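You operate a simulated robot arm through the tools that you are given. There is no shell and no other tool. Be economical: measure what you need, move in short steps, check, and stop when the job is done.

You run a simulated robot arm. Do the job below in one go: nothing can be reset, and whatever is moved stays where it is left.

Task
Vent the tester, park its hose and free the clamped sleeve.
Fine: LINE to low; the gauge is empty before the hose comes out; hose end into the larger pale blue box; PAD lever up, arm swung clear; sleeve and cap stay.
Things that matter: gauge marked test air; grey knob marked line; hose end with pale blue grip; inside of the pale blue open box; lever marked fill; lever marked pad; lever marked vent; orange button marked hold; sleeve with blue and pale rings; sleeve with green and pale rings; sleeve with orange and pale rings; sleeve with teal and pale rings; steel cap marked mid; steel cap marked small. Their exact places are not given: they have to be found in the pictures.

It is judged by the outcome, as a careful person would: the job done as asked, and still so three seconds after it is handed in. It fails if anything else is knocked over, pushed out of place, dropped, spilled or broken. Lids that push on must go on centred and level and be pressed home; caps that screw on are set level and turned clockwise until they are tight.

Robot
A 7-joint arm with a two-finger parallel gripper on a trunk, on a base that drives. Base frame: it is fixed to the floor where the robot stands at the start and does not move with it; the origin is under the middle of the robot, x ahead of it, y to its left, z up; the surface under the hand at the start is at about z = 880. Lengths are in mm, angles in rad, forces in N, time in s.
Its first joint turns from -2.897 to 2.897 rad. Places, roughly: gauge marked test air [700, 300, 1300]; grey knob marked line [700, 100, 1300]; inside of the pale blue open box [600, 700, 900]; lever marked fill [700, 400, 900]; lever marked pad [700, 400, 1200]; lever marked vent [700, 200, 900]; orange button marked hold [700, 100, 1100]; steel cap marked small [750, 1250, 750]; steel cap marked wide [750, 1250, 750]; swing arm with yellow knob [800, 600, 1300]. Payload 3.43 kg.
Tool frame: the origin (TCP) lies between the finger pads and is the grasp point; the fingertips stand 34 mm ahead of it; z points along the fingers, y is the line along which they close. Largest opening 128 mm; finger width 24, thickness 12; the body of the gripper, 48 by 130 mm, starts 96 mm behind the TCP.
Orientation is that of the tool frame in the base frame, as a unit quaternion [w, x, y, z]. With the fingers straight down and closing along the base's y, the tool's x points along the base's -x, its y along +y and its z along -z.

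Tools
- The arm moves only by the tool drive_tool. Its arguments are lists of equal length, an entry for each row: "delta_rot": the turn, a rotation vector about the tool's x, y, z in rad, a list of three; "delta_pos": the shift along the tool's x, y, z in mm, a list of three; "hand": the opening, from 0 (shut) to 1 (fully open). In form: {"delta_rot": [[wx, wy, wz], ...], "delta_pos": [[tx, ty, tz], ...], "hand": [hand, ...]}. A call has 1 to 8 rows; each row is the pose to reach, as a shift and turn from the pose commanded when the call began, along the tool's axes at that moment. Each row takes 0.2 s and may step no farther than 50 mm and 0.15 rad from the row before; otherwise, or with a gripper value out of range, the whole call is refused. A pose out of reach is approached as far as the arm can. The call stops where the force on the tool passes 90 N (or 10 N more than at its start, if that is more) or the arm is blocked; 0.2 s more then pass. Each finger travels about 153 mm/s and halts on what it meets, pressing with about 38 N; the grip force reading is that of the motor and also rises with nothing between the fingers. The clock runs only during rows and for 0.2 s after the last one: add rows that repeat a pose to give the fingers time. It gives the time, the measured TCP pose, the force on the tool (base axes), the opening and the grip force at its end, in the units of the frame above (readings bear some noise), with the torque about the TCP (base axes, N m) and any sound that the robot's microphone picked up.
- Cameras (640 x 400 px; columns grow to the right, rows downward): "scene" is now at [202.3, 242.4, 1387.2]; the picture's right is [0.09, -1.00, -0.00], its down [-0.37, -0.03, -0.93] and it looks along [0.92, 0.08, -0.37] (base axes); focal length 214 px, centre (320, 200). "wrist" rides on the gripper at [76, -11, -160] in the tool frame; the picture's right is [0.15, 0.99, 0.00], its down [-0.88, 0.13, -0.46] and it looks along [-0.45, 0.07, 0.89] (tool axes); focal length 234 px, centre (320, 200).
- camera(camera): a new picture of that camera. The clock stands still meanwhile.
- roll_base(legs): drives the robot by 1 to 6 legs, each [ahead, turn to the left] in mm and rad, along the robot's own axes; the way and the turn of a leg run together, so that a leg with both is an arc; at most 1500 mm and 3.142 rad a leg. The arm and the cameras ride along, it lands a little off, and it stops where it bumps. It gives what a move gives.
- pan_tilt(pan, tilt): turns the head with the scene camera to pan (to the left, within 2.094 rad either way) and tilt (down, from -0.506 to 1.204), counted from straight ahead of the robot. It gives what a move gives.
- point_at(camera, pixels): for up to 12 pixels [column, row] of the newest picture of that camera ("zoom" is the newest enlarged one), the place [x, y, z] in the base frame of the surface seen there, good to about 2 mm. The clock stands still meanwhile.
- zoom(camera, box): a new picture of the part [left, top, right, bottom] of that camera's present view, enlarged. The clock stands still meanwhile.
- hand_in(): hands the job in; it is judged then, once.

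Work in short steps. Measure before you move; look again where a grasp or a placing could have gone wrong, and mend it. You have 80 turns and 60 pictures in all, those below and enlarged ones among them. Open the gripper and draw the arm clear of the work before you hand the job in, unless the task says otherwise; then end with one line.

The tools are called after "Emit:" as name(argument=value, ...) on one line, values as JSON. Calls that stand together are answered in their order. drive_tool: Moves the arm, as the interface text tells. Its arguments: {"type":"object","properties":{"delta_rot":{"type":"array","items":{"type":"array","items":{"type":"number"}}},"delta_pos":{"type":"array","items":{"type":"array","items":{"type":"number"}}},"hand":{"type":"array","items":{"type":"number"}}},"required":["delta_rot","delta_pos","hand"]} The other tools are called the same way: roll_base (legs) drives the base; pan_tilt (pan, tilt) turns the head that bears the scene camera; camera (camera) takes a picture; point_at (camera, pixels) gives the place of the surface under pixels of a picture; zoom (camera, box) takes an enlarged picture of a part of a camera's view; hand_in () hands the job in.

At the start:

```text
time_s: 0.0
tcp_pos: [537.7, 396.1, 1000.1]
orientation: [-0.001, 0.0, 1.0, 0.0]
contact_force: [-0.2, -1.1, -1.1]
ft_torque: [0.0, 0.02, 0.01]
grip_width: 128.2
finger_force: 0.0
robot x, y, heading: [-0.5, 0.7, 0.002]
head pan, tilt: [0.086, 0.368]
```

scene: 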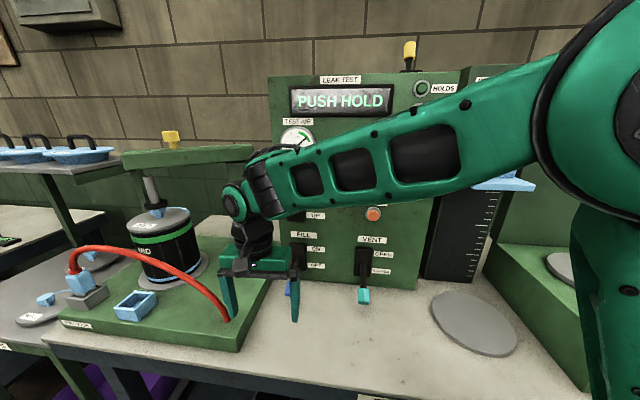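
wrist: 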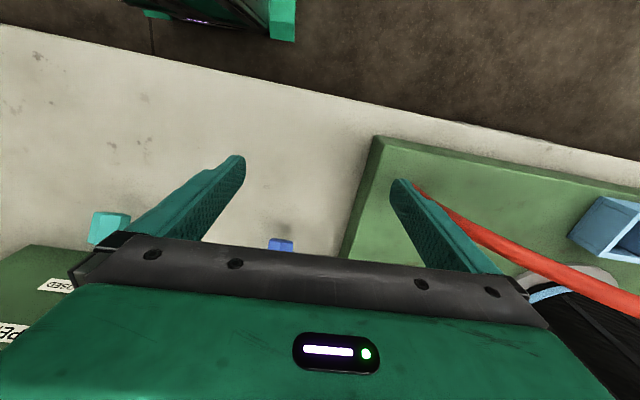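

The display reads "PUSH HOLD" and the arm hides part of the panel. I zoom on the panel and on the left clamp area.

Emit:
zoom(camera="scene", box=[260, 60, 480, 310])

Emit:
zoom(camera="scene", box=[0, 110, 320, 360])

```text
1.60 times, centred on (370, 185) of scene
```

zoom: 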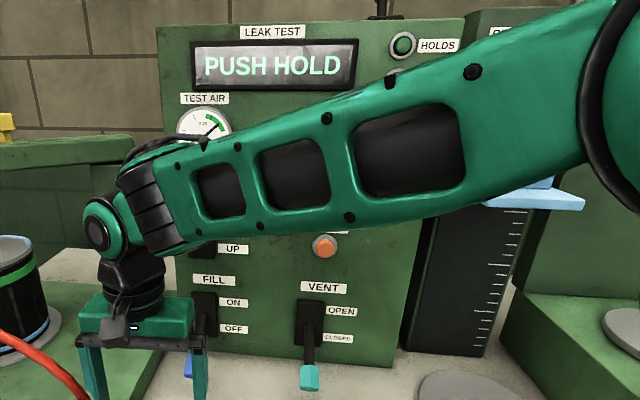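

```text
1.60 times, centred on (160, 235) of scene
```

zoom: 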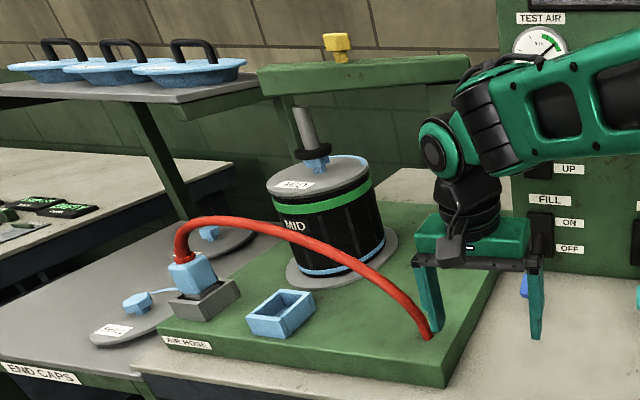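

The arm hides the LINE and PAD controls. I back the base off by 350 mm for a freer view.

Emit:
roll_base(legs=[[-350, 0]])

Emit:
drive_tool(delta_rot=[[0, 0, 0], [0, 0, 0], [0, 0, 0], [0, 0, 0], [0, 0, 0], [0, 0, 0], [0, 0, 0], [0, 0, 0]], delta_pos=[[0, -50, 0], [0, -100, 0], [0, -150, 0], [0, -200, 0], [0, -250, 0], [0, -300, 0], [0, -350, 0], [0, -400, 0]], hand=[1, 1, 1, 1, 1, 1, 1, 1])

Emit:
drive_tool(delta_rot=[[0, 0, 0], [0, 0, 0], [0, 0, 0], [0, 0, 0], [0, 0, 0], [0, 0, 0], [0, 0, 0]], delta_pos=[[0, -50, 0], [0, -100, 0], [0, -150, 0], [0, -200, 0], [0, -250, 0], [0, -300, 0], [0, -350, 0]], hand=[1, 1, 1, 1, 1, 1, 1])

Emit:
camera(camera="scene")

```text
time_s: 2.3
tcp_pos: [172.5, 395.2, 1005.6]
orientation: [0.006, 0.002, 1.0, 0.0]
contact_force: [-0.1, -0.2, 0.1]
ft_torque: [-0.02, 0.01, -0.03]
grip_width: 128.3
finger_force: 0.0
robot x, y, heading: [-354.9, 1.7, -0.001]
head pan, tilt: [0.086, 0.368]
```

```text
time_s: 4.1
tcp_pos: [155.3, -4.0, 1009.9]
orientation: [0.011, 0.001, 1.0, 0.0]
contact_force: [1.2, 1.5, -0.3]
ft_torque: [-0.04, 0.03, 0.0]
grip_width: 128.1
finger_force: 0.1
robot x, y, heading: [-354.7, 2.8, -0.001]
head pan, tilt: [0.086, 0.368]
```

```text
time_s: 5.7
tcp_pos: [156.1, -354.9, 1013.6]
orientation: [0.012, 0.001, 1.0, 0.0]
contact_force: [-0.7, -0.2, 0.3]
ft_torque: [-0.03, -0.07, 0.02]
grip_width: 127.9
finger_force: 0.2
robot x, y, heading: [-353.0, -0.9, -0.004]
head pan, tilt: [0.086, 0.368]
```

```text
55 pictures are left
```

scene: 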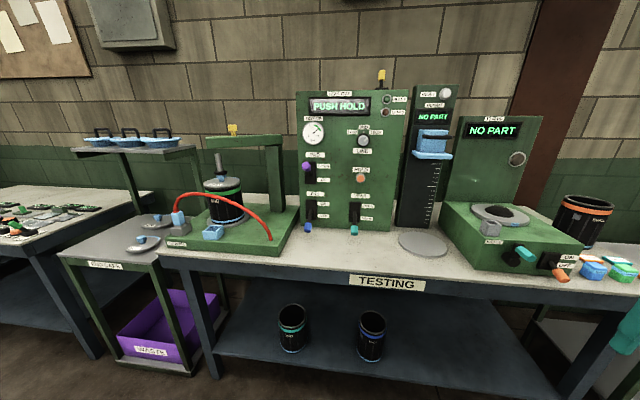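

Now the view is clear. I zoom on the tester panel and the clamp fixture.

Emit:
zoom(camera="scene", box=[290, 85, 410, 245])

Emit:
point_at(camera="zoom", pixels=[[320, 100], [320, 200], [400, 200]])

Emit:
zoom(camera="scene", box=[110, 110, 310, 265])

```text
2.50 times, centred on (350, 165) of scene
```

zoom: 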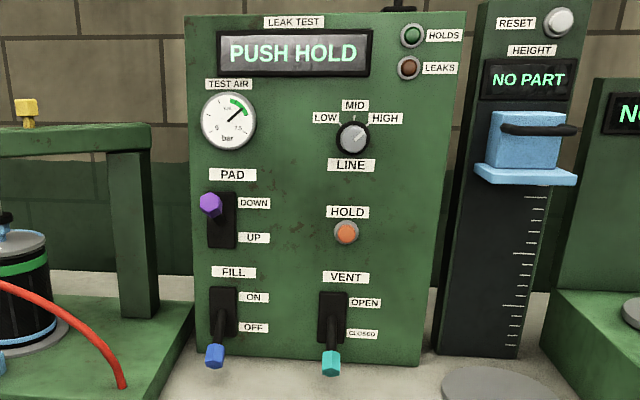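

```text
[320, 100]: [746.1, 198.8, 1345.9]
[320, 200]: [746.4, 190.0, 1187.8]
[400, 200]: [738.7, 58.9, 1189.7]
```

```text
2.58 times, centred on (210, 188) of scene
```

zoom: 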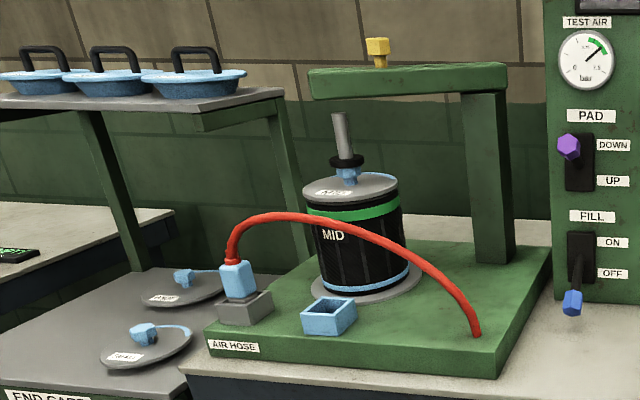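

I zoom tighter on the knob/gauge, levers, and hose/box to get exact positions.

Emit:
zoom(camera="scene", box=[295, 115, 385, 171])

Emit:
point_at(camera="zoom", pixels=[[487, 185], [470, 185], [505, 175], [487, 230], [430, 120], [560, 120], [128, 130], [487, 165], [520, 230]])

Emit:
zoom(camera="scene", box=[295, 155, 385, 240])

Emit:
zoom(camera="scene", box=[160, 195, 240, 255])

```text
7.11 times, centred on (340, 143) of scene
```

zoom: 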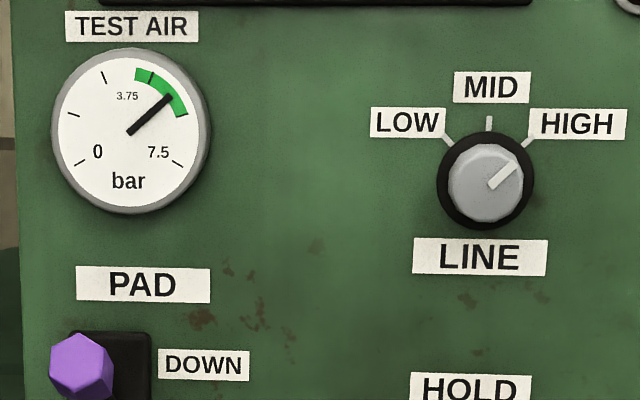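

```text
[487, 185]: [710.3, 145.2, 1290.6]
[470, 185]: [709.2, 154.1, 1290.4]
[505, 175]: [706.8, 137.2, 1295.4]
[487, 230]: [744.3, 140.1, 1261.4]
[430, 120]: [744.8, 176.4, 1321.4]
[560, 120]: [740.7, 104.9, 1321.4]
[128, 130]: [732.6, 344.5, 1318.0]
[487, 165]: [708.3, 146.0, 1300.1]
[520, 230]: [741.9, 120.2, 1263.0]
```

```text
4.71 times, centred on (340, 198) of scene
```

zoom: 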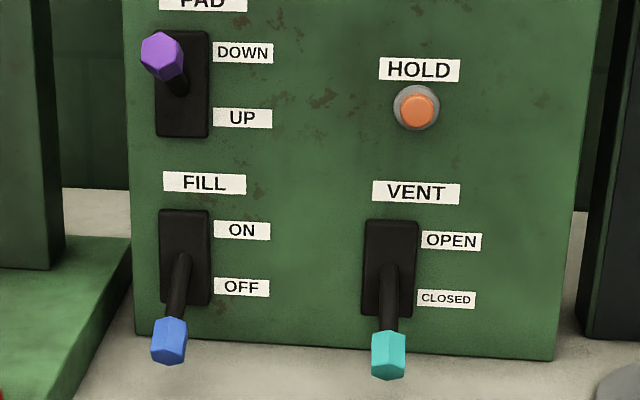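

```text
6.67 times, centred on (200, 225) of scene
```

zoom: 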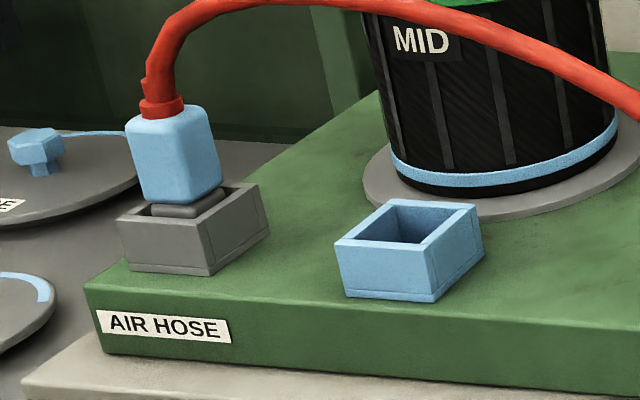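

Hose grip centre ~(175,160) in the last zoom, box opening ~(410,222). I measure these, then re-zoom on the levers.

Emit:
point_at(camera="zoom", pixels=[[165, 105], [132, 130], [210, 120], [145, 195], [215, 185], [160, 85], [185, 212], [410, 210], [335, 243], [435, 247], [483, 208], [400, 200]])

Emit:
point_at(camera="zoom", pixels=[[118, 222], [210, 235], [268, 190], [290, 260], [440, 297], [345, 290], [365, 205], [420, 235], [150, 55], [210, 8], [450, 30], [385, 230]])

Emit:
zoom(camera="scene", box=[295, 155, 385, 240])

Emit:
point_at(camera="zoom", pixels=[[162, 55], [145, 55], [181, 55], [175, 85], [388, 340], [388, 370], [372, 350], [404, 350], [388, 280], [372, 250], [195, 45], [168, 340]])

```text
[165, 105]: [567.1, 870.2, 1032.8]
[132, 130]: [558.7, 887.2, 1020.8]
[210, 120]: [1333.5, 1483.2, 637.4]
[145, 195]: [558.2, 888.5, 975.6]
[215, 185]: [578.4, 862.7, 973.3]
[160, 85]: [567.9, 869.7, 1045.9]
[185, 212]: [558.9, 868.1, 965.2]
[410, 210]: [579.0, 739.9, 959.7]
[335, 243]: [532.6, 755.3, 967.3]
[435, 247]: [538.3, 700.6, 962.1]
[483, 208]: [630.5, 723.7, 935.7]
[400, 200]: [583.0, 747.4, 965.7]
```

```text
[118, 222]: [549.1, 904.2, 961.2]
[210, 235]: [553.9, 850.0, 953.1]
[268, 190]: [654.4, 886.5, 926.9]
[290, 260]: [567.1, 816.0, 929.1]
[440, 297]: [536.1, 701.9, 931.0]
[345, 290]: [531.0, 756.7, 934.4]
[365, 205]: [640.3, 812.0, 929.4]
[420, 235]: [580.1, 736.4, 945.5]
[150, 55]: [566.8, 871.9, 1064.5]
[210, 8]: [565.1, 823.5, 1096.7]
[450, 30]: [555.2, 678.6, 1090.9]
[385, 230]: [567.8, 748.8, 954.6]
```

```text
4.71 times, centred on (340, 198) of scene
```

zoom: 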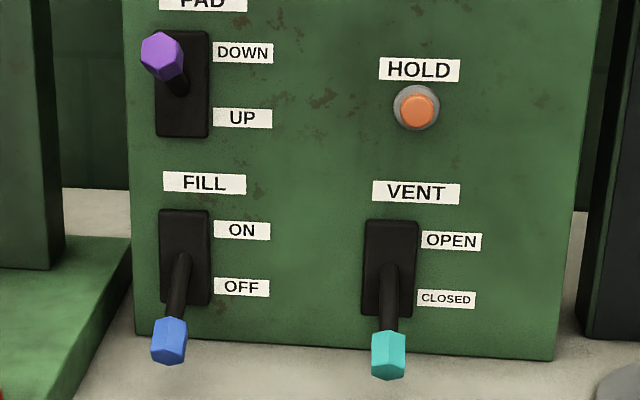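

```text
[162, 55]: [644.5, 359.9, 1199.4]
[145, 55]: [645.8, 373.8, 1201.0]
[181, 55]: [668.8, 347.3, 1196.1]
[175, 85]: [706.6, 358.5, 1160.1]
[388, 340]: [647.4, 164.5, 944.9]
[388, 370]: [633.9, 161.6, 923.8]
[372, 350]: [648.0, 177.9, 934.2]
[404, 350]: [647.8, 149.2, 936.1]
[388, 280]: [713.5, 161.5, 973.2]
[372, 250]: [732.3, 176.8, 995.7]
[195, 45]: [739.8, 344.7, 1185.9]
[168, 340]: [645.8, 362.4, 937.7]
```

VENT knob is at about (645,163,935), pivot near (738,163,985). I bring the arm back in front of the VENT lever at height, then drive forward.

Emit:
drive_tool(delta_rot=[[0, 0, 0], [0, 0, 0], [0, 0, 0], [0, 0, 0], [0, 0, 0], [0, 0, 0], [0, 0, 0], [0, 0, 0]], delta_pos=[[0, 50, -10], [0, 100, -20], [0, 150, -20], [0, 200, -20], [0, 250, -20], [0, 300, -20], [0, 350, -20], [0, 400, -20]], hand=[0.5, 0.5, 0.5, 0.5, 0.5, 0.5, 0.5, 0.5])

Emit:
drive_tool(delta_rot=[[0, 0, 0], [0, 0, 0], [0, 0, 0]], delta_pos=[[0, 50, 0], [0, 100, 0], [0, 118, 0]], hand=[0.5, 0.5, 0.5])

Emit:
roll_base(legs=[[350, 0]])

Emit:
camera(camera="wrist")

```text
refused: row 1 steps farther than a row can; nothing moved
```

```text
time_s: 6.5
tcp_pos: [157.9, -238.0, 1011.8]
orientation: [0.012, 0.002, 1.0, 0.0]
contact_force: [0.1, 0.5, -0.5]
ft_torque: [0.01, -0.01, -0.02]
grip_width: 64.1
finger_force: 0.1
robot x, y, heading: [-355.0, 0.5, 0.001]
head pan, tilt: [0.086, 0.368]
```

```text
time_s: 8.8
tcp_pos: [461.9, -237.2, 1022.3]
orientation: [0.014, 0.013, 1.0, 0.006]
contact_force: [1.0, -1.0, -0.3]
ft_torque: [0.07, 0.12, 0.0]
grip_width: 64.0
finger_force: 0.0
robot x, y, heading: [-16.1, 1.6, -0.001]
head pan, tilt: [0.086, 0.368]
stopped in leg 1: the force on the tool passed its limit at 102 N (the readings are from after the stop); the commanded pose is now the measured one
```

```text
48 pictures are left
```

wrist: 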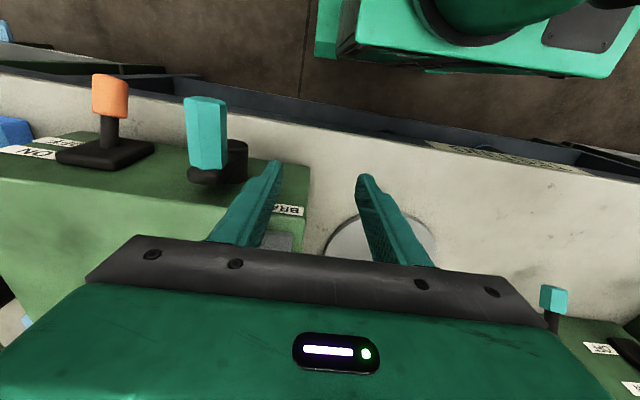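

One call was refused and so the hand bumped something on the right-hand machine when driving. I check what it touched before moving.

Emit:
pan_tilt(pan=-0.5, tilt=0.5)

Emit:
camera(camera="scene")

```text
time_s: 9.8
tcp_pos: [460.9, -236.4, 1022.4]
orientation: [0.014, 0.012, 1.0, 0.005]
contact_force: [-0.4, 0.4, 0.3]
ft_torque: [0.03, -0.02, 0.02]
grip_width: 64.3
finger_force: 0.0
robot x, y, heading: [-21.3, 1.1, -0.001]
head pan, tilt: [-0.499, 0.499]
```

```text
47 pictures are left
```

scene: 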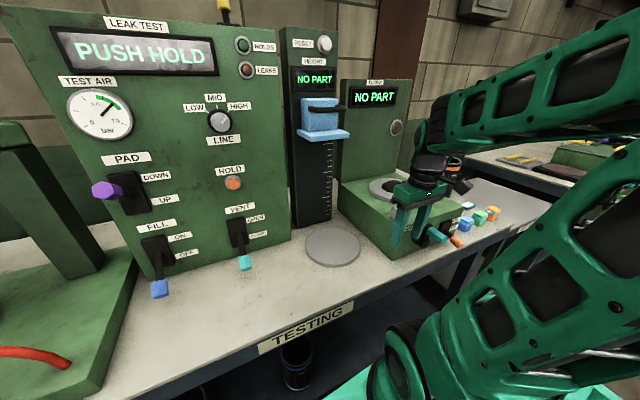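

The hand stands by the right machine's front; contact force is now zero. I zoom to see whether a lever there moved.

Emit:
zoom(camera="scene", box=[360, 160, 500, 270])

```text
3.64 times, centred on (430, 215) of scene
```

zoom: 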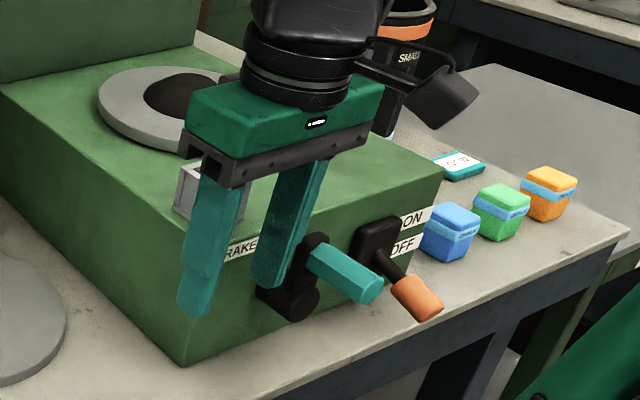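

The right finger may have touched the crank's hub. I back the hand off straight and look again.

Emit:
drive_tool(delta_rot=[[0, 0, 0], [0, 0, 0], [0, 0, 0]], delta_pos=[[40, 0, 0], [80, 0, -20], [120, 0, -40]], hand=[0.5, 0.5, 0.5])

Emit:
zoom(camera="scene", box=[360, 160, 500, 270])

```text
time_s: 10.6
tcp_pos: [340.7, -231.4, 1059.4]
orientation: [0.013, 0.013, 1.0, 0.007]
contact_force: [0.1, -0.3, -0.1]
ft_torque: [0.02, 0.05, 0.03]
grip_width: 64.0
finger_force: 0.0
robot x, y, heading: [-15.8, -2.4, -0.004]
head pan, tilt: [-0.499, 0.499]
```

```text
3.64 times, centred on (430, 215) of scene
```

zoom: 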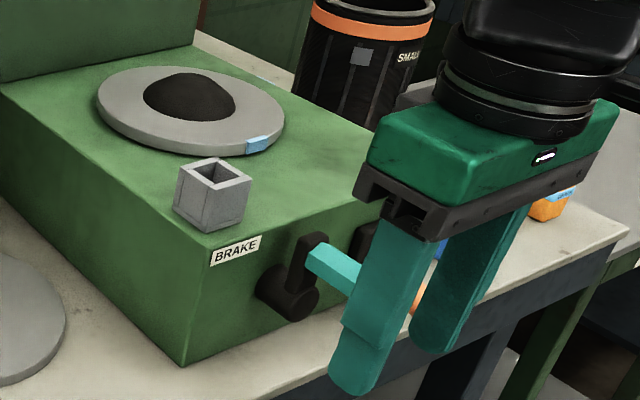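

The crank (upright, handle outward) and grey cup stand undisturbed. Now I move the hand left to in front of VENT, staying back.

Emit:
drive_tool(delta_rot=[[0, 0, 0], [0, 0, 0], [0, 0, 0], [0, 0, 0], [0, 0, 0], [0, 0, 0], [0, 0, 0], [0, 0, 0]], delta_pos=[[0, 48, 0], [0, 96, 0], [0, 144, 0], [-5, 192, 0], [-20, 238, 0], [-35, 284, 0], [-50, 330, 0], [-65, 376, 0]], hand=[0.5, 0.5, 0.5, 0.5, 0.5, 0.5, 0.5, 0.5])

Emit:
pan_tilt(pan=0.1, tilt=0.4)

Emit:
camera(camera="scene")

```text
time_s: 12.4
tcp_pos: [413.4, 140.6, 1064.1]
orientation: [0.014, 0.011, 1.0, 0.006]
contact_force: [-0.5, -0.1, 0.5]
ft_torque: [0.0, -0.05, -0.02]
grip_width: 64.1
finger_force: 0.0
robot x, y, heading: [-15.3, -0.9, -0.004]
head pan, tilt: [-0.499, 0.499]
```

```text
time_s: 13.4
tcp_pos: [413.7, 140.1, 1064.7]
orientation: [0.014, 0.012, 1.0, 0.005]
contact_force: [0.1, 1.6, 1.1]
ft_torque: [0.01, 0.02, -0.01]
grip_width: 64.0
finger_force: 0.1
robot x, y, heading: [-14.3, 0.7, -0.0]
head pan, tilt: [0.099, 0.4]
```

```text
44 pictures are left
```

scene: 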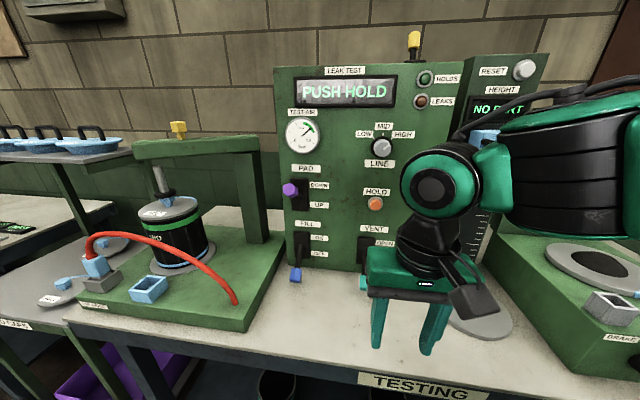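

The view is clear and VENT knob is ahead-left of the hand. I move forward at height to above the knob, then check.

Emit:
drive_tool(delta_rot=[[0, 0, 0], [0, 0, 0], [0, 0, 0], [0, 0, 0], [0, 0, 0]], delta_pos=[[-45, 5, 0], [-90, 10, 0], [-135, 15, 0], [-180, 20, 0], [-227, 22, 0]], hand=[0.5, 0.5, 0.5, 0.5, 0.5])

Emit:
camera(camera="wrist")

```text
time_s: 14.6
tcp_pos: [641.9, 156.4, 1071.5]
orientation: [0.015, 0.013, 1.0, 0.004]
contact_force: [-0.2, -0.3, 1.1]
ft_torque: [-0.01, -0.08, 0.01]
grip_width: 63.9
finger_force: 0.1
robot x, y, heading: [-18.1, 2.7, -0.002]
head pan, tilt: [0.099, 0.4]
```

```text
43 pictures are left
```

wrist: 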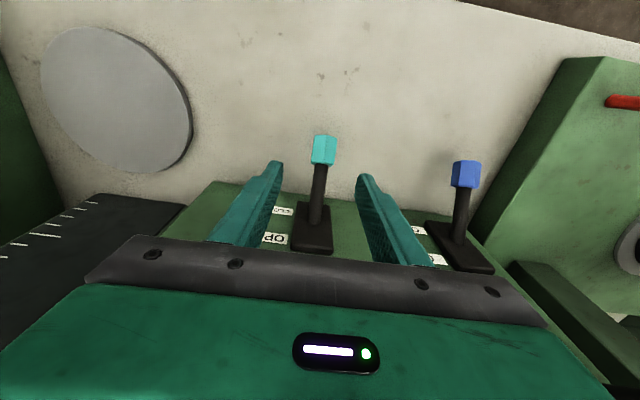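

Teal knob at (324,150), nearly between the fingers. I measure it.

Emit:
point_at(camera="wrist", pixels=[[324, 150], [322, 160], [318, 185], [314, 215], [312, 238]])

```text
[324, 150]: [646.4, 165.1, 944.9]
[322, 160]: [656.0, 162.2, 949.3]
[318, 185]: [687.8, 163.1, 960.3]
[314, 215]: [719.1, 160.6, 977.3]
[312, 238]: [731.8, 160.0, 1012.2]
```

I descend around the knob to z≈937 and close.

Emit:
drive_tool(delta_rot=[[0, 0, 0], [0, 0, 0], [0, 0, 0], [0, 0, 0], [0, 0, 0], [0, 0, 0]], delta_pos=[[2, 6, 45], [3, 6, 90], [4, 6, 134], [4, 6, 134], [4, 6, 134], [4, 6, 134]], hand=[0.5, 0.5, 0.5, 0.5, 0.2, 0.15])

```text
time_s: 16.0
tcp_pos: [641.5, 163.1, 936.2]
orientation: [0.013, 0.012, 1.0, 0.005]
contact_force: [-1.1, -0.1, -5.9]
ft_torque: [0.04, 0.38, -0.04]
grip_width: 33.3
finger_force: 45.4
robot x, y, heading: [-19.7, -1.5, 0.002]
head pan, tilt: [0.099, 0.4]
```

Gripped (33 mm). I lift along the lever's arc up to OPEN.

Emit:
drive_tool(delta_rot=[[0, 0, 0], [0, 0, 0], [0, 0, 0], [0, 0, 0], [0, 0, 0], [0, 0, 0], [0, 0, 0]], delta_pos=[[5, 0, -12], [8, 0, -24], [10, 0, -48], [6, 0, -73], [-1, 0, -90], [-4, 0, -98], [-4, 0, -98]], hand=[0.15, 0.15, 0.15, 0.15, 0.15, 0.15, 0.15])

Emit:
zoom(camera="scene", box=[270, 60, 430, 290])

```text
time_s: 17.6
tcp_pos: [643.0, 163.8, 1035.7]
orientation: [0.014, 0.013, 1.0, 0.005]
contact_force: [-0.7, 27.7, -14.4]
ft_torque: [0.38, 1.34, -0.85]
grip_width: 33.8
finger_force: 45.3
robot x, y, heading: [-19.3, 0.3, 0.001]
head pan, tilt: [0.099, 0.4]
```

```text
1.74 times, centred on (350, 175) of scene
```

zoom: 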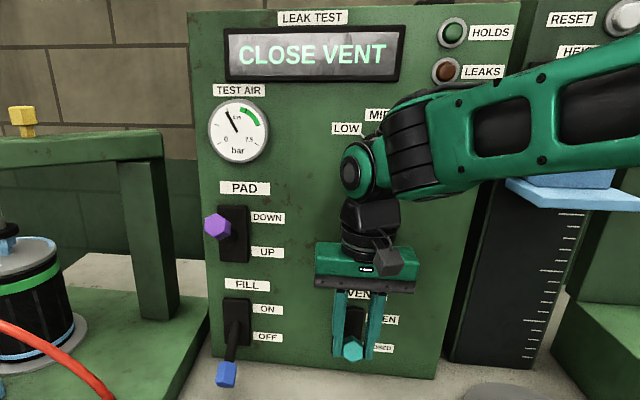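

The display says CLOSE VENT, the gauge is falling: vent is open. I release and back straight out.

Emit:
drive_tool(delta_rot=[[0, 0, 0], [0, 0, 0], [0, 0, 0], [0, 0, 0], [0, 0, 0], [0, 0, 0]], delta_pos=[[0, 0, 0], [0, 0, 0], [30, 0, 0], [75, 0, 0], [120, 0, 0], [160, 0, 0]], hand=[0.5, 0.5, 0.5, 0.5, 0.5, 0.5])

Emit:
zoom(camera="scene", box=[270, 60, 430, 290])

```text
time_s: 19.0
tcp_pos: [482.0, 166.6, 1030.5]
orientation: [0.014, 0.011, 1.0, 0.005]
contact_force: [-0.2, 0.5, -1.1]
ft_torque: [0.0, 0.05, 0.03]
grip_width: 64.0
finger_force: 0.1
robot x, y, heading: [-18.0, -0.8, -0.001]
head pan, tilt: [0.099, 0.4]
```

```text
1.74 times, centred on (350, 175) of scene
```

zoom: 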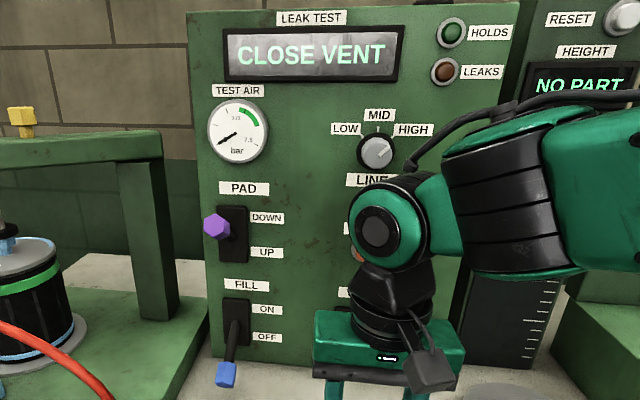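

Gauge reads 0 now. Next the LINE knob at (709,145,1290): I raise the hand and turn the tool to horizontal.

Emit:
drive_tool(delta_rot=[[0, -0.14, 0], [0, -0.28, 0], [0, -0.42, 0], [0, -0.56, 0], [0, -0.7, 0], [0, -0.84, 0], [0, -0.98, 0], [0, -1.12, 0]], delta_pos=[[0, -3, -33], [0, -6, -66], [-5, -9, -99], [-10, -12, -132], [-20, -15, -165], [-30, -18, -198], [-40, -21, -231], [-50, -21, -260]], hand=[0.5, 0.5, 0.5, 0.5, 0.5, 0.5, 0.5, 0.5])

```text
time_s: 20.8
tcp_pos: [527.2, 143.2, 1292.2]
orientation: [0.543, 0.012, 0.839, -0.001]
contact_force: [0.9, 0.7, -0.4]
ft_torque: [0.01, -0.02, 0.01]
grip_width: 64.1
finger_force: 0.0
robot x, y, heading: [-16.1, 2.2, -0.002]
head pan, tilt: [0.099, 0.4]
```

I level the tool the remaining 0.42 rad.

Emit:
drive_tool(delta_rot=[[0, -0.14, 0], [0, -0.28, 0], [0, -0.42, 0]], delta_pos=[[0, 0, 0], [0, 0, 0], [0, 0, 0]], hand=[0.5, 0.5, 0.5])

Emit:
drive_tool(delta_rot=[[0, 0, 0.15], [0, 0, 0.3], [0, 0, 0.45], [0, 0, 0.6], [0, 0, 0.75], [0, 0, 0.8]], delta_pos=[[0, 0, 10], [0, 0, 20], [0, 0, 30], [0, 0, 40], [0, 0, 50], [0, 0, 60]], hand=[0.5, 0.5, 0.5, 0.5, 0.5, 0.5])

Emit:
camera(camera="wrist")

Emit:
zoom(camera="scene", box=[270, 60, 500, 260])

```text
time_s: 21.6
tcp_pos: [526.9, 141.2, 1291.8]
orientation: [0.706, 0.013, 0.708, -0.005]
contact_force: [-0.2, -0.4, 0.4]
ft_torque: [-0.01, -0.03, 0.02]
grip_width: 63.8
finger_force: 0.0
robot x, y, heading: [-13.4, -1.7, -0.001]
head pan, tilt: [0.099, 0.4]
```

```text
time_s: 23.0
tcp_pos: [586.1, 139.4, 1291.1]
orientation: [0.652, 0.287, 0.647, 0.272]
contact_force: [0.3, -0.5, -0.9]
ft_torque: [-0.01, -0.02, 0.0]
grip_width: 63.9
finger_force: 0.0
robot x, y, heading: [-18.4, -0.9, -0.001]
head pan, tilt: [0.099, 0.4]
```

```text
40 pictures are left
```

wrist: 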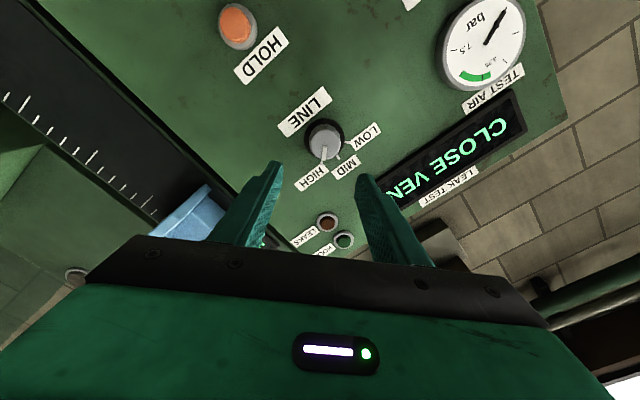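

```text
2.00 times, centred on (385, 160) of scene
```

zoom: 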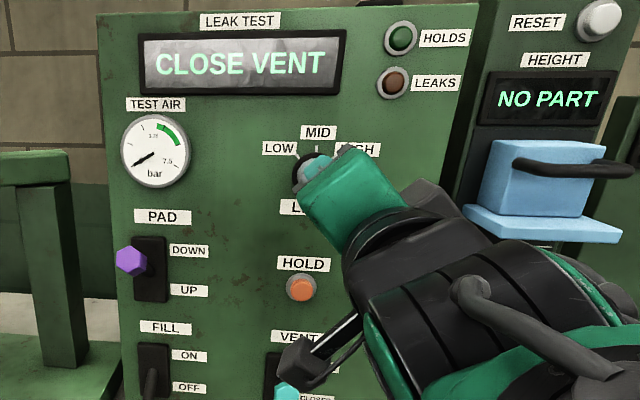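

I measure the knob in the wrist view to centre on it.

Emit:
point_at(camera="wrist", pixels=[[320, 138], [325, 142], [340, 143], [323, 126], [308, 146], [324, 158], [312, 126], [350, 120]])

```text
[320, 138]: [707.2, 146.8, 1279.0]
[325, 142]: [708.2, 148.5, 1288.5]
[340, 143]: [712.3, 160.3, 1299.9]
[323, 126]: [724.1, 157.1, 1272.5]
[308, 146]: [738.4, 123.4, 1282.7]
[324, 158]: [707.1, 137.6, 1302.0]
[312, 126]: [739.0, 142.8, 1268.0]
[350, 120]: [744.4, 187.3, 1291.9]
```

Knob centre ≈(708,146,1289). I advance with fingers astride it, tips just short of the panel.

Emit:
drive_tool(delta_rot=[[0, 0, 0], [0, 0, 0], [0, 0, 0], [0, 0, 0]], delta_pos=[[8, 5, 30], [8, 5, 60], [8, 5, 90], [8, 5, 110]], hand=[0.5, 0.5, 0.5, 0.5])

Emit:
camera(camera="wrist")

```text
time_s: 24.0
tcp_pos: [695.3, 147.1, 1288.7]
orientation: [0.652, 0.288, 0.647, 0.271]
contact_force: [0.1, 0.0, 0.4]
ft_torque: [-0.01, 0.03, 0.0]
grip_width: 64.1
finger_force: 0.0
robot x, y, heading: [-16.6, 2.3, 0.007]
head pan, tilt: [0.099, 0.4]
```

```text
38 pictures are left
```

wrist: 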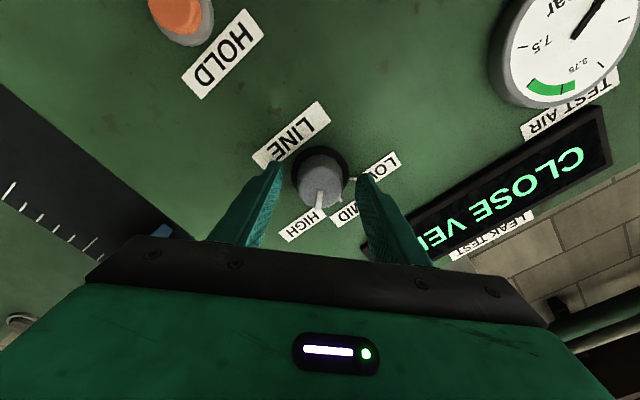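

The knob is centred between the fingers. I close and turn counter-clockwise (negative about tool z).

Emit:
drive_tool(delta_rot=[[0, 0, 0], [0, 0, 0], [0, 0, -0.12], [0, 0, -0.26], [0, 0, -0.4], [0, 0, -0.54], [0, 0, -0.68], [0, 0, -0.82]], delta_pos=[[0, 0, 0], [0, 0, 0], [0, 0, 0], [0, 0, 0], [0, 0, 0], [0, 0, 0], [0, 0, 0], [0, 0, 0]], hand=[0.2, 0.2, 0.2, 0.2, 0.2, 0.2, 0.2, 0.2])

Emit:
camera(camera="wrist")

```text
time_s: 25.8
tcp_pos: [696.5, 146.1, 1286.8]
orientation: [0.705, 0.005, 0.709, -0.012]
contact_force: [-0.1, -6.0, -6.5]
ft_torque: [0.09, 0.66, -0.38]
grip_width: 40.2
finger_force: 45.2
robot x, y, heading: [-14.6, -1.0, 0.009]
head pan, tilt: [0.099, 0.4]
```

```text
37 pictures are left
```

wrist: 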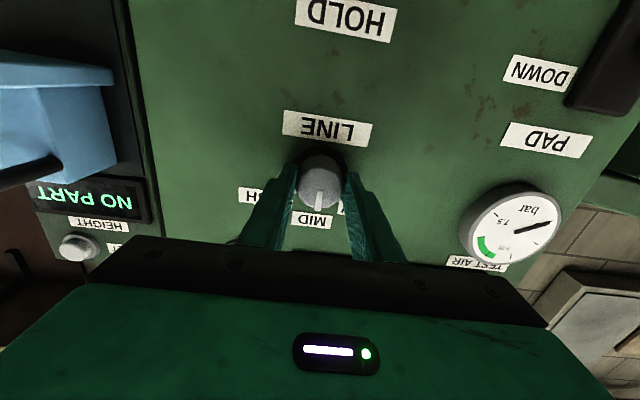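

The knob has turned with the fingers and now points to MID. I turn the other ~0.79 rad to LOW.

Emit:
drive_tool(delta_rot=[[0, 0, -0.14], [0, 0, -0.28], [0, 0, -0.42], [0, 0, -0.56], [0, 0, -0.7], [0, 0, -0.78], [0, 0, -0.78]], delta_pos=[[0, 0, 0], [0, 0, 0], [0, 0, 0], [0, 0, 0], [0, 0, 0], [0, 0, 0], [0, 0, 0]], hand=[0.2, 0.2, 0.2, 0.2, 0.2, 0.2, 0.2])

Emit:
drive_tool(delta_rot=[[0, 0, 0], [0, 0, 0], [0, 0, 0], [0, 0, 0], [0, 0, 0], [0, 0, 0]], delta_pos=[[0, 0, 0], [0, 0, 0], [0, 0, -25], [0, 0, -60], [0, 0, -100], [0, 0, -140]], hand=[0.5, 0.5, 0.5, 0.5, 0.5, 0.5])

Emit:
camera(camera="wrist")

```text
time_s: 27.4
tcp_pos: [697.0, 145.0, 1287.9]
orientation: [0.648, -0.263, 0.657, -0.28]
contact_force: [-8.4, -23.4, -8.4]
ft_torque: [0.41, 0.19, -0.91]
grip_width: 40.1
finger_force: 44.9
robot x, y, heading: [-15.3, -2.3, -0.004]
head pan, tilt: [0.099, 0.4]
```

```text
time_s: 28.8
tcp_pos: [557.2, 151.6, 1286.9]
orientation: [0.648, -0.265, 0.658, -0.279]
contact_force: [0.8, 0.0, -0.3]
ft_torque: [-0.01, -0.04, -0.01]
grip_width: 64.0
finger_force: 0.1
robot x, y, heading: [-17.3, 2.1, -0.006]
head pan, tilt: [0.099, 0.4]
```

```text
36 pictures are left
```

wrist: 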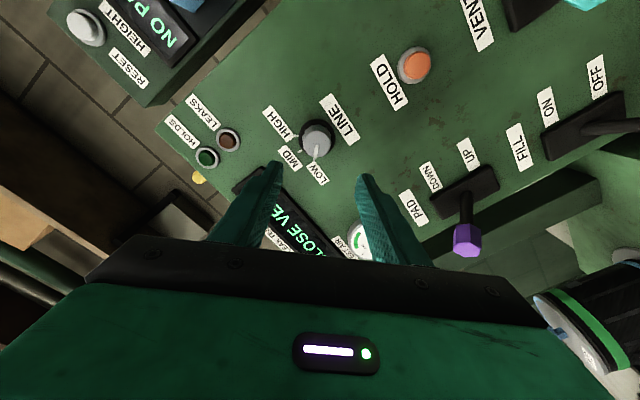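

LINE points at LOW. I unroll the hand, then go to the PAD lever.

Emit:
drive_tool(delta_rot=[[0, 0, 0.14], [0, 0, 0.28], [0, 0, 0.42], [0, 0, 0.56], [0, 0, 0.7], [0, 0, 0.78]], delta_pos=[[0, 0, -5], [0, 0, -10], [0, 0, -15], [0, 0, -20], [0, 0, -25], [0, 0, -30]], hand=[0.5, 0.5, 0.5, 0.5, 0.5, 0.5])

Emit:
drive_tool(delta_rot=[[0, 0, 0], [0, 0, 0], [0, 0, 0], [0, 0, 0], [0, 0, 0]], delta_pos=[[18, 42, 0], [36, 84, 0], [54, 126, 0], [72, 168, 0], [90, 208, 0]], hand=[0.5, 0.5, 0.5, 0.5, 0.5])

Emit:
camera(camera="wrist")

```text
time_s: 30.2
tcp_pos: [524.4, 150.3, 1288.8]
orientation: [0.706, 0.008, 0.708, -0.012]
contact_force: [-0.1, 0.3, 0.6]
ft_torque: [0.01, -0.02, 0.01]
grip_width: 64.1
finger_force: 0.0
robot x, y, heading: [-18.6, 1.0, 0.002]
head pan, tilt: [0.099, 0.4]
```

```text
time_s: 31.3
tcp_pos: [560.8, 187.4, 1239.9]
orientation: [0.693, 0.12, 0.709, -0.051]
contact_force: [1.4, 1.2, -2.0]
ft_torque: [-0.02, -0.1, -0.2]
grip_width: 63.9
finger_force: 0.0
robot x, y, heading: [-19.1, -2.7, 0.006]
head pan, tilt: [0.099, 0.4]
stopped in row 5: the arm was blocked; the commanded pose is now the measured one
```

```text
35 pictures are left
```

wrist: 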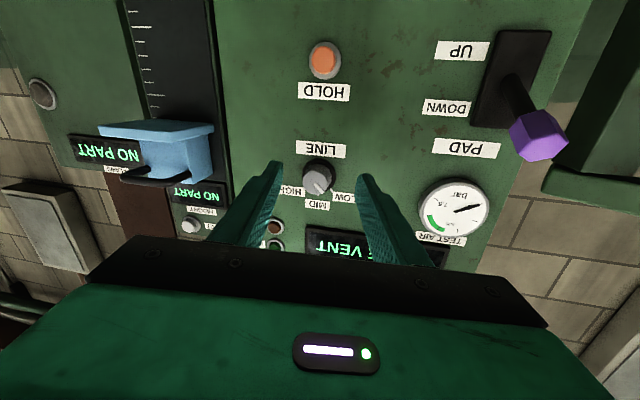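

The arm reached a kinematic limit moving left. I reposition the base: back off, shift left to y≈420 so PAD, hose and swing arm are all in front.

Emit:
roll_base(legs=[[-380, 0], [0, 1.571], [420, 0], [0, -1.571]])

Emit:
camera(camera="scene")

```text
time_s: 44.5
tcp_pos: [193.3, 591.0, 1244.9]
orientation: [0.698, 0.127, 0.703, -0.057]
contact_force: [-1.3, 0.0, -0.4]
ft_torque: [-0.02, 0.0, 0.0]
grip_width: 64.0
finger_force: 0.0
robot x, y, heading: [-387.4, 427.4, -0.024]
head pan, tilt: [0.099, 0.4]
```

```text
34 pictures are left
```

scene: 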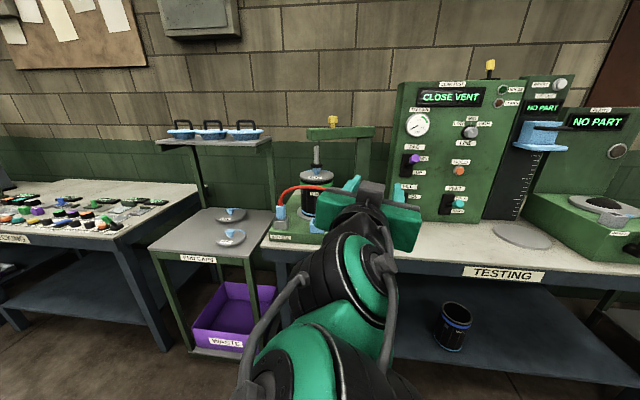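

The base is well placed. I straighten the tool and bring it in front of PAD's y while still clear.

Emit:
drive_tool(delta_rot=[[-0.05, 0, -0.02], [-0.1, 0, -0.04], [-0.15, 0, -0.06], [-0.2, -0.003, -0.08], [-0.24, -0.005, -0.09], [-0.26, -0.007, -0.1]], delta_pos=[[4, -34, 22], [8, -69, 45], [12, -103, 67], [17, -138, 90], [21, -172, 112], [25, -207, 135]], hand=[0.5, 0.5, 0.5, 0.5, 0.5, 0.5])

```text
time_s: 45.9
tcp_pos: [299.6, 371.7, 1237.7]
orientation: [0.712, -0.002, 0.702, -0.002]
contact_force: [-1.5, 2.7, 0.9]
ft_torque: [0.03, 0.12, -0.37]
grip_width: 64.0
finger_force: 0.0
out of reach, approached as far as the arm can: row 3, 4, 5, 6
robot x, y, heading: [-392.9, 424.7, -0.026]
head pan, tilt: [0.099, 0.4]
```

Horizontal at this height hits a joint limit, so I tilt the tool ~0.75 rad downward while lowering.

Emit:
drive_tool(delta_rot=[[0, 0.14, 0], [0, 0.28, 0], [0, 0.42, 0], [0, 0.56, 0], [0, 0.7, 0], [0, 0.75, 0]], delta_pos=[[-5, -2, 0], [-10, -4, 0], [-15, -6, 0], [-15, -8, -10], [-15, -10, -20], [-15, -10, -30]], hand=[0.5, 0.5, 0.5, 0.5, 0.5, 0.5])

```text
time_s: 47.3
tcp_pos: [271.3, 359.4, 1250.3]
orientation: [0.403, 0.001, 0.915, -0.002]
contact_force: [-0.1, 0.4, -0.3]
ft_torque: [-0.02, -0.01, -0.01]
grip_width: 63.9
finger_force: 0.1
robot x, y, heading: [-391.3, 427.5, -0.024]
head pan, tilt: [0.099, 0.4]
```

I drive forward 290 mm and correct heading; hand stays at z≈1250, well short of the panel.

Emit:
roll_base(legs=[[290, 0.02]])

Emit:
camera(camera="wrist")

Emit:
camera(camera="scene")

```text
time_s: 49.3
tcp_pos: [566.0, 368.0, 1249.7]
orientation: [0.403, -0.009, 0.915, 0.002]
contact_force: [0.4, -0.7, -0.2]
ft_torque: [-0.01, 0.01, 0.02]
grip_width: 64.0
finger_force: 0.0
robot x, y, heading: [-98.6, 421.1, -0.002]
head pan, tilt: [0.099, 0.4]
```

```text
33 pictures are left
```

wrist: 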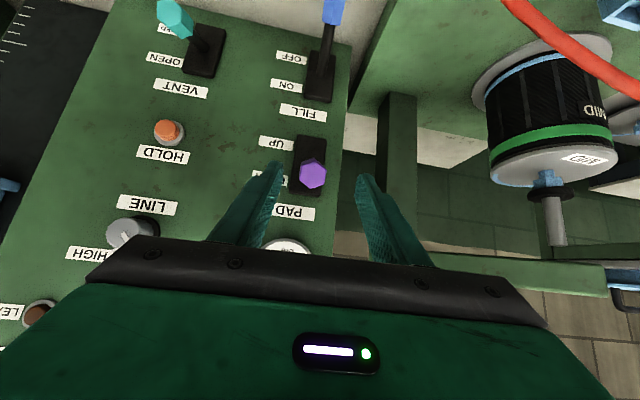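

```text
32 pictures are left
```

scene: 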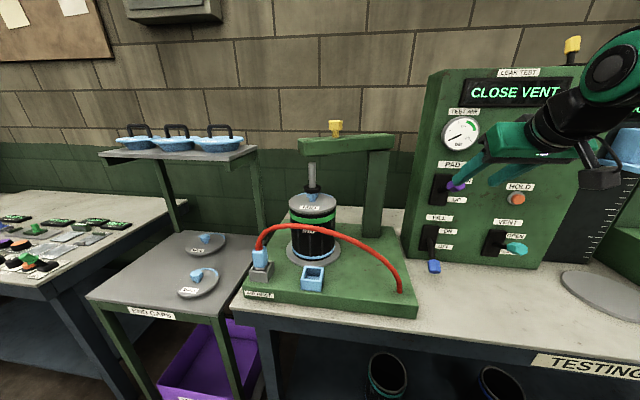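

PAD knob is between the fingers at (313,173) ahead. I advance to it and close.

Emit:
drive_tool(delta_rot=[[0, 0, 0], [0, 0, 0], [0, 0, 0], [0, 0, 0], [0, 0, 0], [0, 0, 0], [0, 0, 0]], delta_pos=[[-8, -5, 25], [-17, -9, 50], [-19, -9, 75], [-19, -9, 97], [-19, -9, 97], [-19, -9, 97], [-19, -9, 97]], hand=[0.5, 0.5, 0.5, 0.5, 0.5, 0.2, 0.15])

Emit:
zoom(camera="scene", box=[400, 60, 560, 280])

```text
time_s: 50.9
tcp_pos: [636.2, 363.7, 1208.3]
orientation: [0.411, -0.012, 0.912, 0.003]
contact_force: [4.3, 19.4, -1.1]
ft_torque: [-0.35, -0.3, -0.25]
grip_width: 34.3
finger_force: 45.1
robot x, y, heading: [-96.2, 419.9, -0.004]
head pan, tilt: [0.099, 0.4]
```

```text
1.82 times, centred on (480, 170) of scene
```

zoom: 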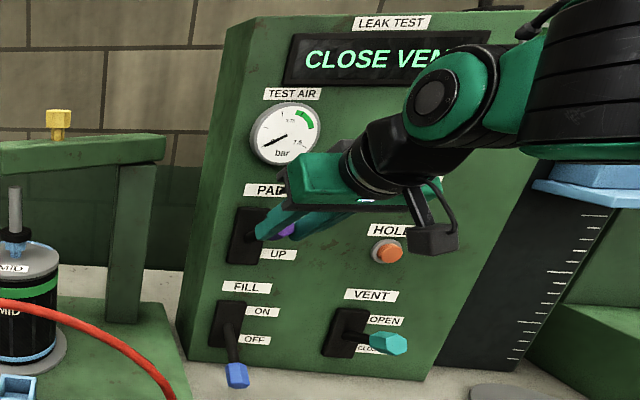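

Gripped the PAD knob (34 mm). I draw it down along the arc to UP label.

Emit:
drive_tool(delta_rot=[[0, 0, 0], [0, 0, 0], [0, 0, 0], [0, 0, 0], [0, 0, 0], [0, 0, 0], [0, 0, 0]], delta_pos=[[12, 0, 4], [23, 0, 10], [44, 0, 23], [61, 0, 43], [73, 0, 65], [76, 0, 71], [76, 0, 71]], hand=[0.15, 0.15, 0.15, 0.15, 0.15, 0.15, 0.15])

Emit:
zoom(camera="scene", box=[250, 60, 560, 320])

```text
time_s: 52.5
tcp_pos: [639.8, 362.8, 1103.6]
orientation: [0.409, -0.011, 0.912, 0.004]
contact_force: [-2.0, 30.1, -3.2]
ft_torque: [-0.19, -0.08, 0.11]
grip_width: 36.1
finger_force: 14.9
robot x, y, heading: [-100.1, 419.9, 0.0]
head pan, tilt: [0.099, 0.4]
```

```text
1.54 times, centred on (405, 190) of scene
```

zoom: 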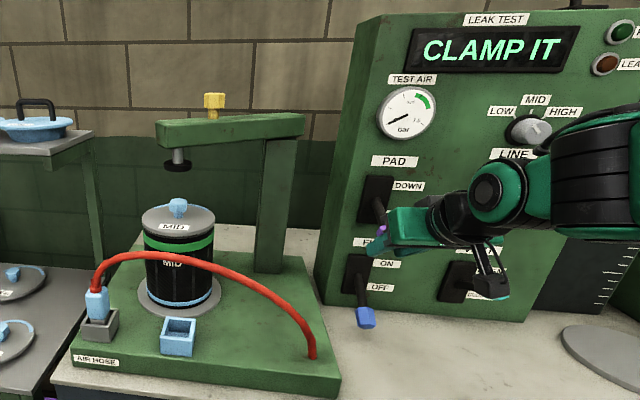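

PAD is up ("CLAMP IT", rod raised). I release and back out, then verify the LINE knob and levers.

Emit:
drive_tool(delta_rot=[[0, 0, 0], [0, 0, 0], [0, 0, 0], [0, 0, 0], [0, 0, 0], [0, 0, 0]], delta_pos=[[0, 0, 0], [0, 0, 0], [0, 0, -30], [0, 0, -70], [0, 0, -110], [0, 0, -150]], hand=[0.5, 0.5, 0.5, 0.5, 0.5, 0.5])

Emit:
zoom(camera="scene", box=[410, 60, 570, 280])

```text
time_s: 53.9
tcp_pos: [526.5, 357.8, 1201.5]
orientation: [0.41, -0.009, 0.912, 0.003]
contact_force: [0.1, 0.4, -0.3]
ft_torque: [0.0, 0.02, -0.01]
grip_width: 63.9
finger_force: 0.0
robot x, y, heading: [-95.8, 419.1, 0.001]
head pan, tilt: [0.099, 0.4]
```

```text
1.82 times, centred on (490, 170) of scene
```

zoom: 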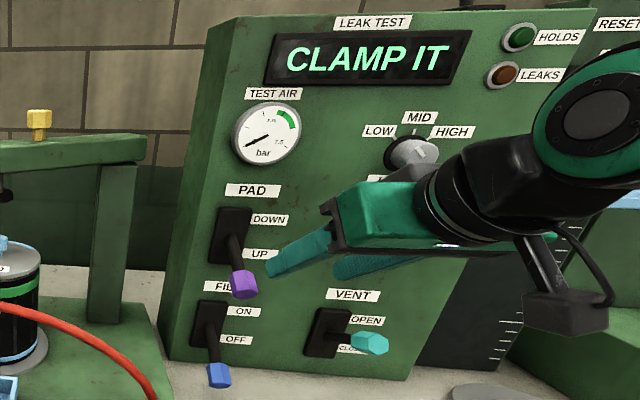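

Emit:
zoom(camera="scene", box=[490, 115, 540, 155])

```text
10.00 times, centred on (515, 135) of scene
```

zoom: 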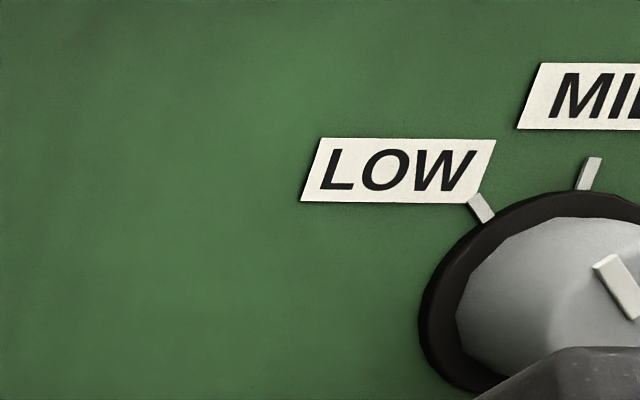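

LINE points to LOW. Now the hose: I zoom on its grip and the boxes from here.

Emit:
zoom(camera="scene", box=[230, 215, 350, 305])

```text
4.44 times, centred on (290, 260) of scene
```

zoom: 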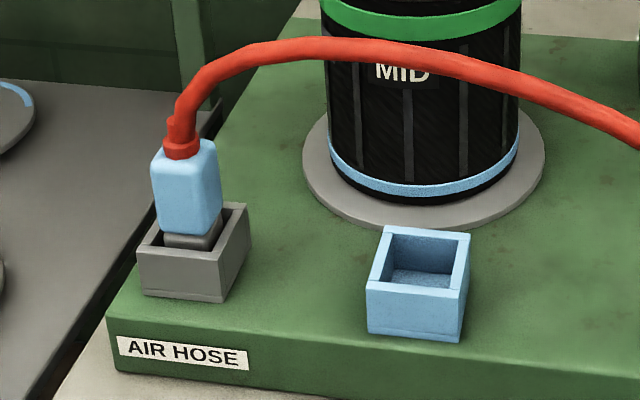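

Emit:
point_at(camera="zoom", pixels=[[165, 155], [200, 158], [214, 150], [160, 190], [200, 195], [217, 185], [164, 225], [190, 242], [140, 250], [226, 262], [248, 212], [180, 135]])

Emit:
point_at(camera="zoom", pixels=[[368, 288], [462, 292], [467, 236], [388, 229], [425, 275], [415, 315], [172, 125], [190, 75], [330, 45], [600, 120], [425, 248], [220, 320]])

```text
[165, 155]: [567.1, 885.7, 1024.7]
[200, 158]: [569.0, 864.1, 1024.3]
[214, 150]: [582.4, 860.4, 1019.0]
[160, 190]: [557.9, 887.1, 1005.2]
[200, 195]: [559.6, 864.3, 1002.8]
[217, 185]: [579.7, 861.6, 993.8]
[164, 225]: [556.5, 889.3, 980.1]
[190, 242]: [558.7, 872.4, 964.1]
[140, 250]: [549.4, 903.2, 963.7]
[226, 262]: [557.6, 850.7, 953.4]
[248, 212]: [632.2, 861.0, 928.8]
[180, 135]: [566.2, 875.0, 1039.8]
```

```text
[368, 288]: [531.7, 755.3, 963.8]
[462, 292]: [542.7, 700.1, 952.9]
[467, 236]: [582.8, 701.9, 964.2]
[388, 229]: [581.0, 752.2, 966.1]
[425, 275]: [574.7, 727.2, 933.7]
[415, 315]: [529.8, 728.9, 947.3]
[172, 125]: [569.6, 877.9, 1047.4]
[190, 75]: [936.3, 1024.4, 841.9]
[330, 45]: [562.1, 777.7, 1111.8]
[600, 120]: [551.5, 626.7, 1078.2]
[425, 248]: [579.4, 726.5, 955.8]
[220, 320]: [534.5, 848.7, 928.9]
```

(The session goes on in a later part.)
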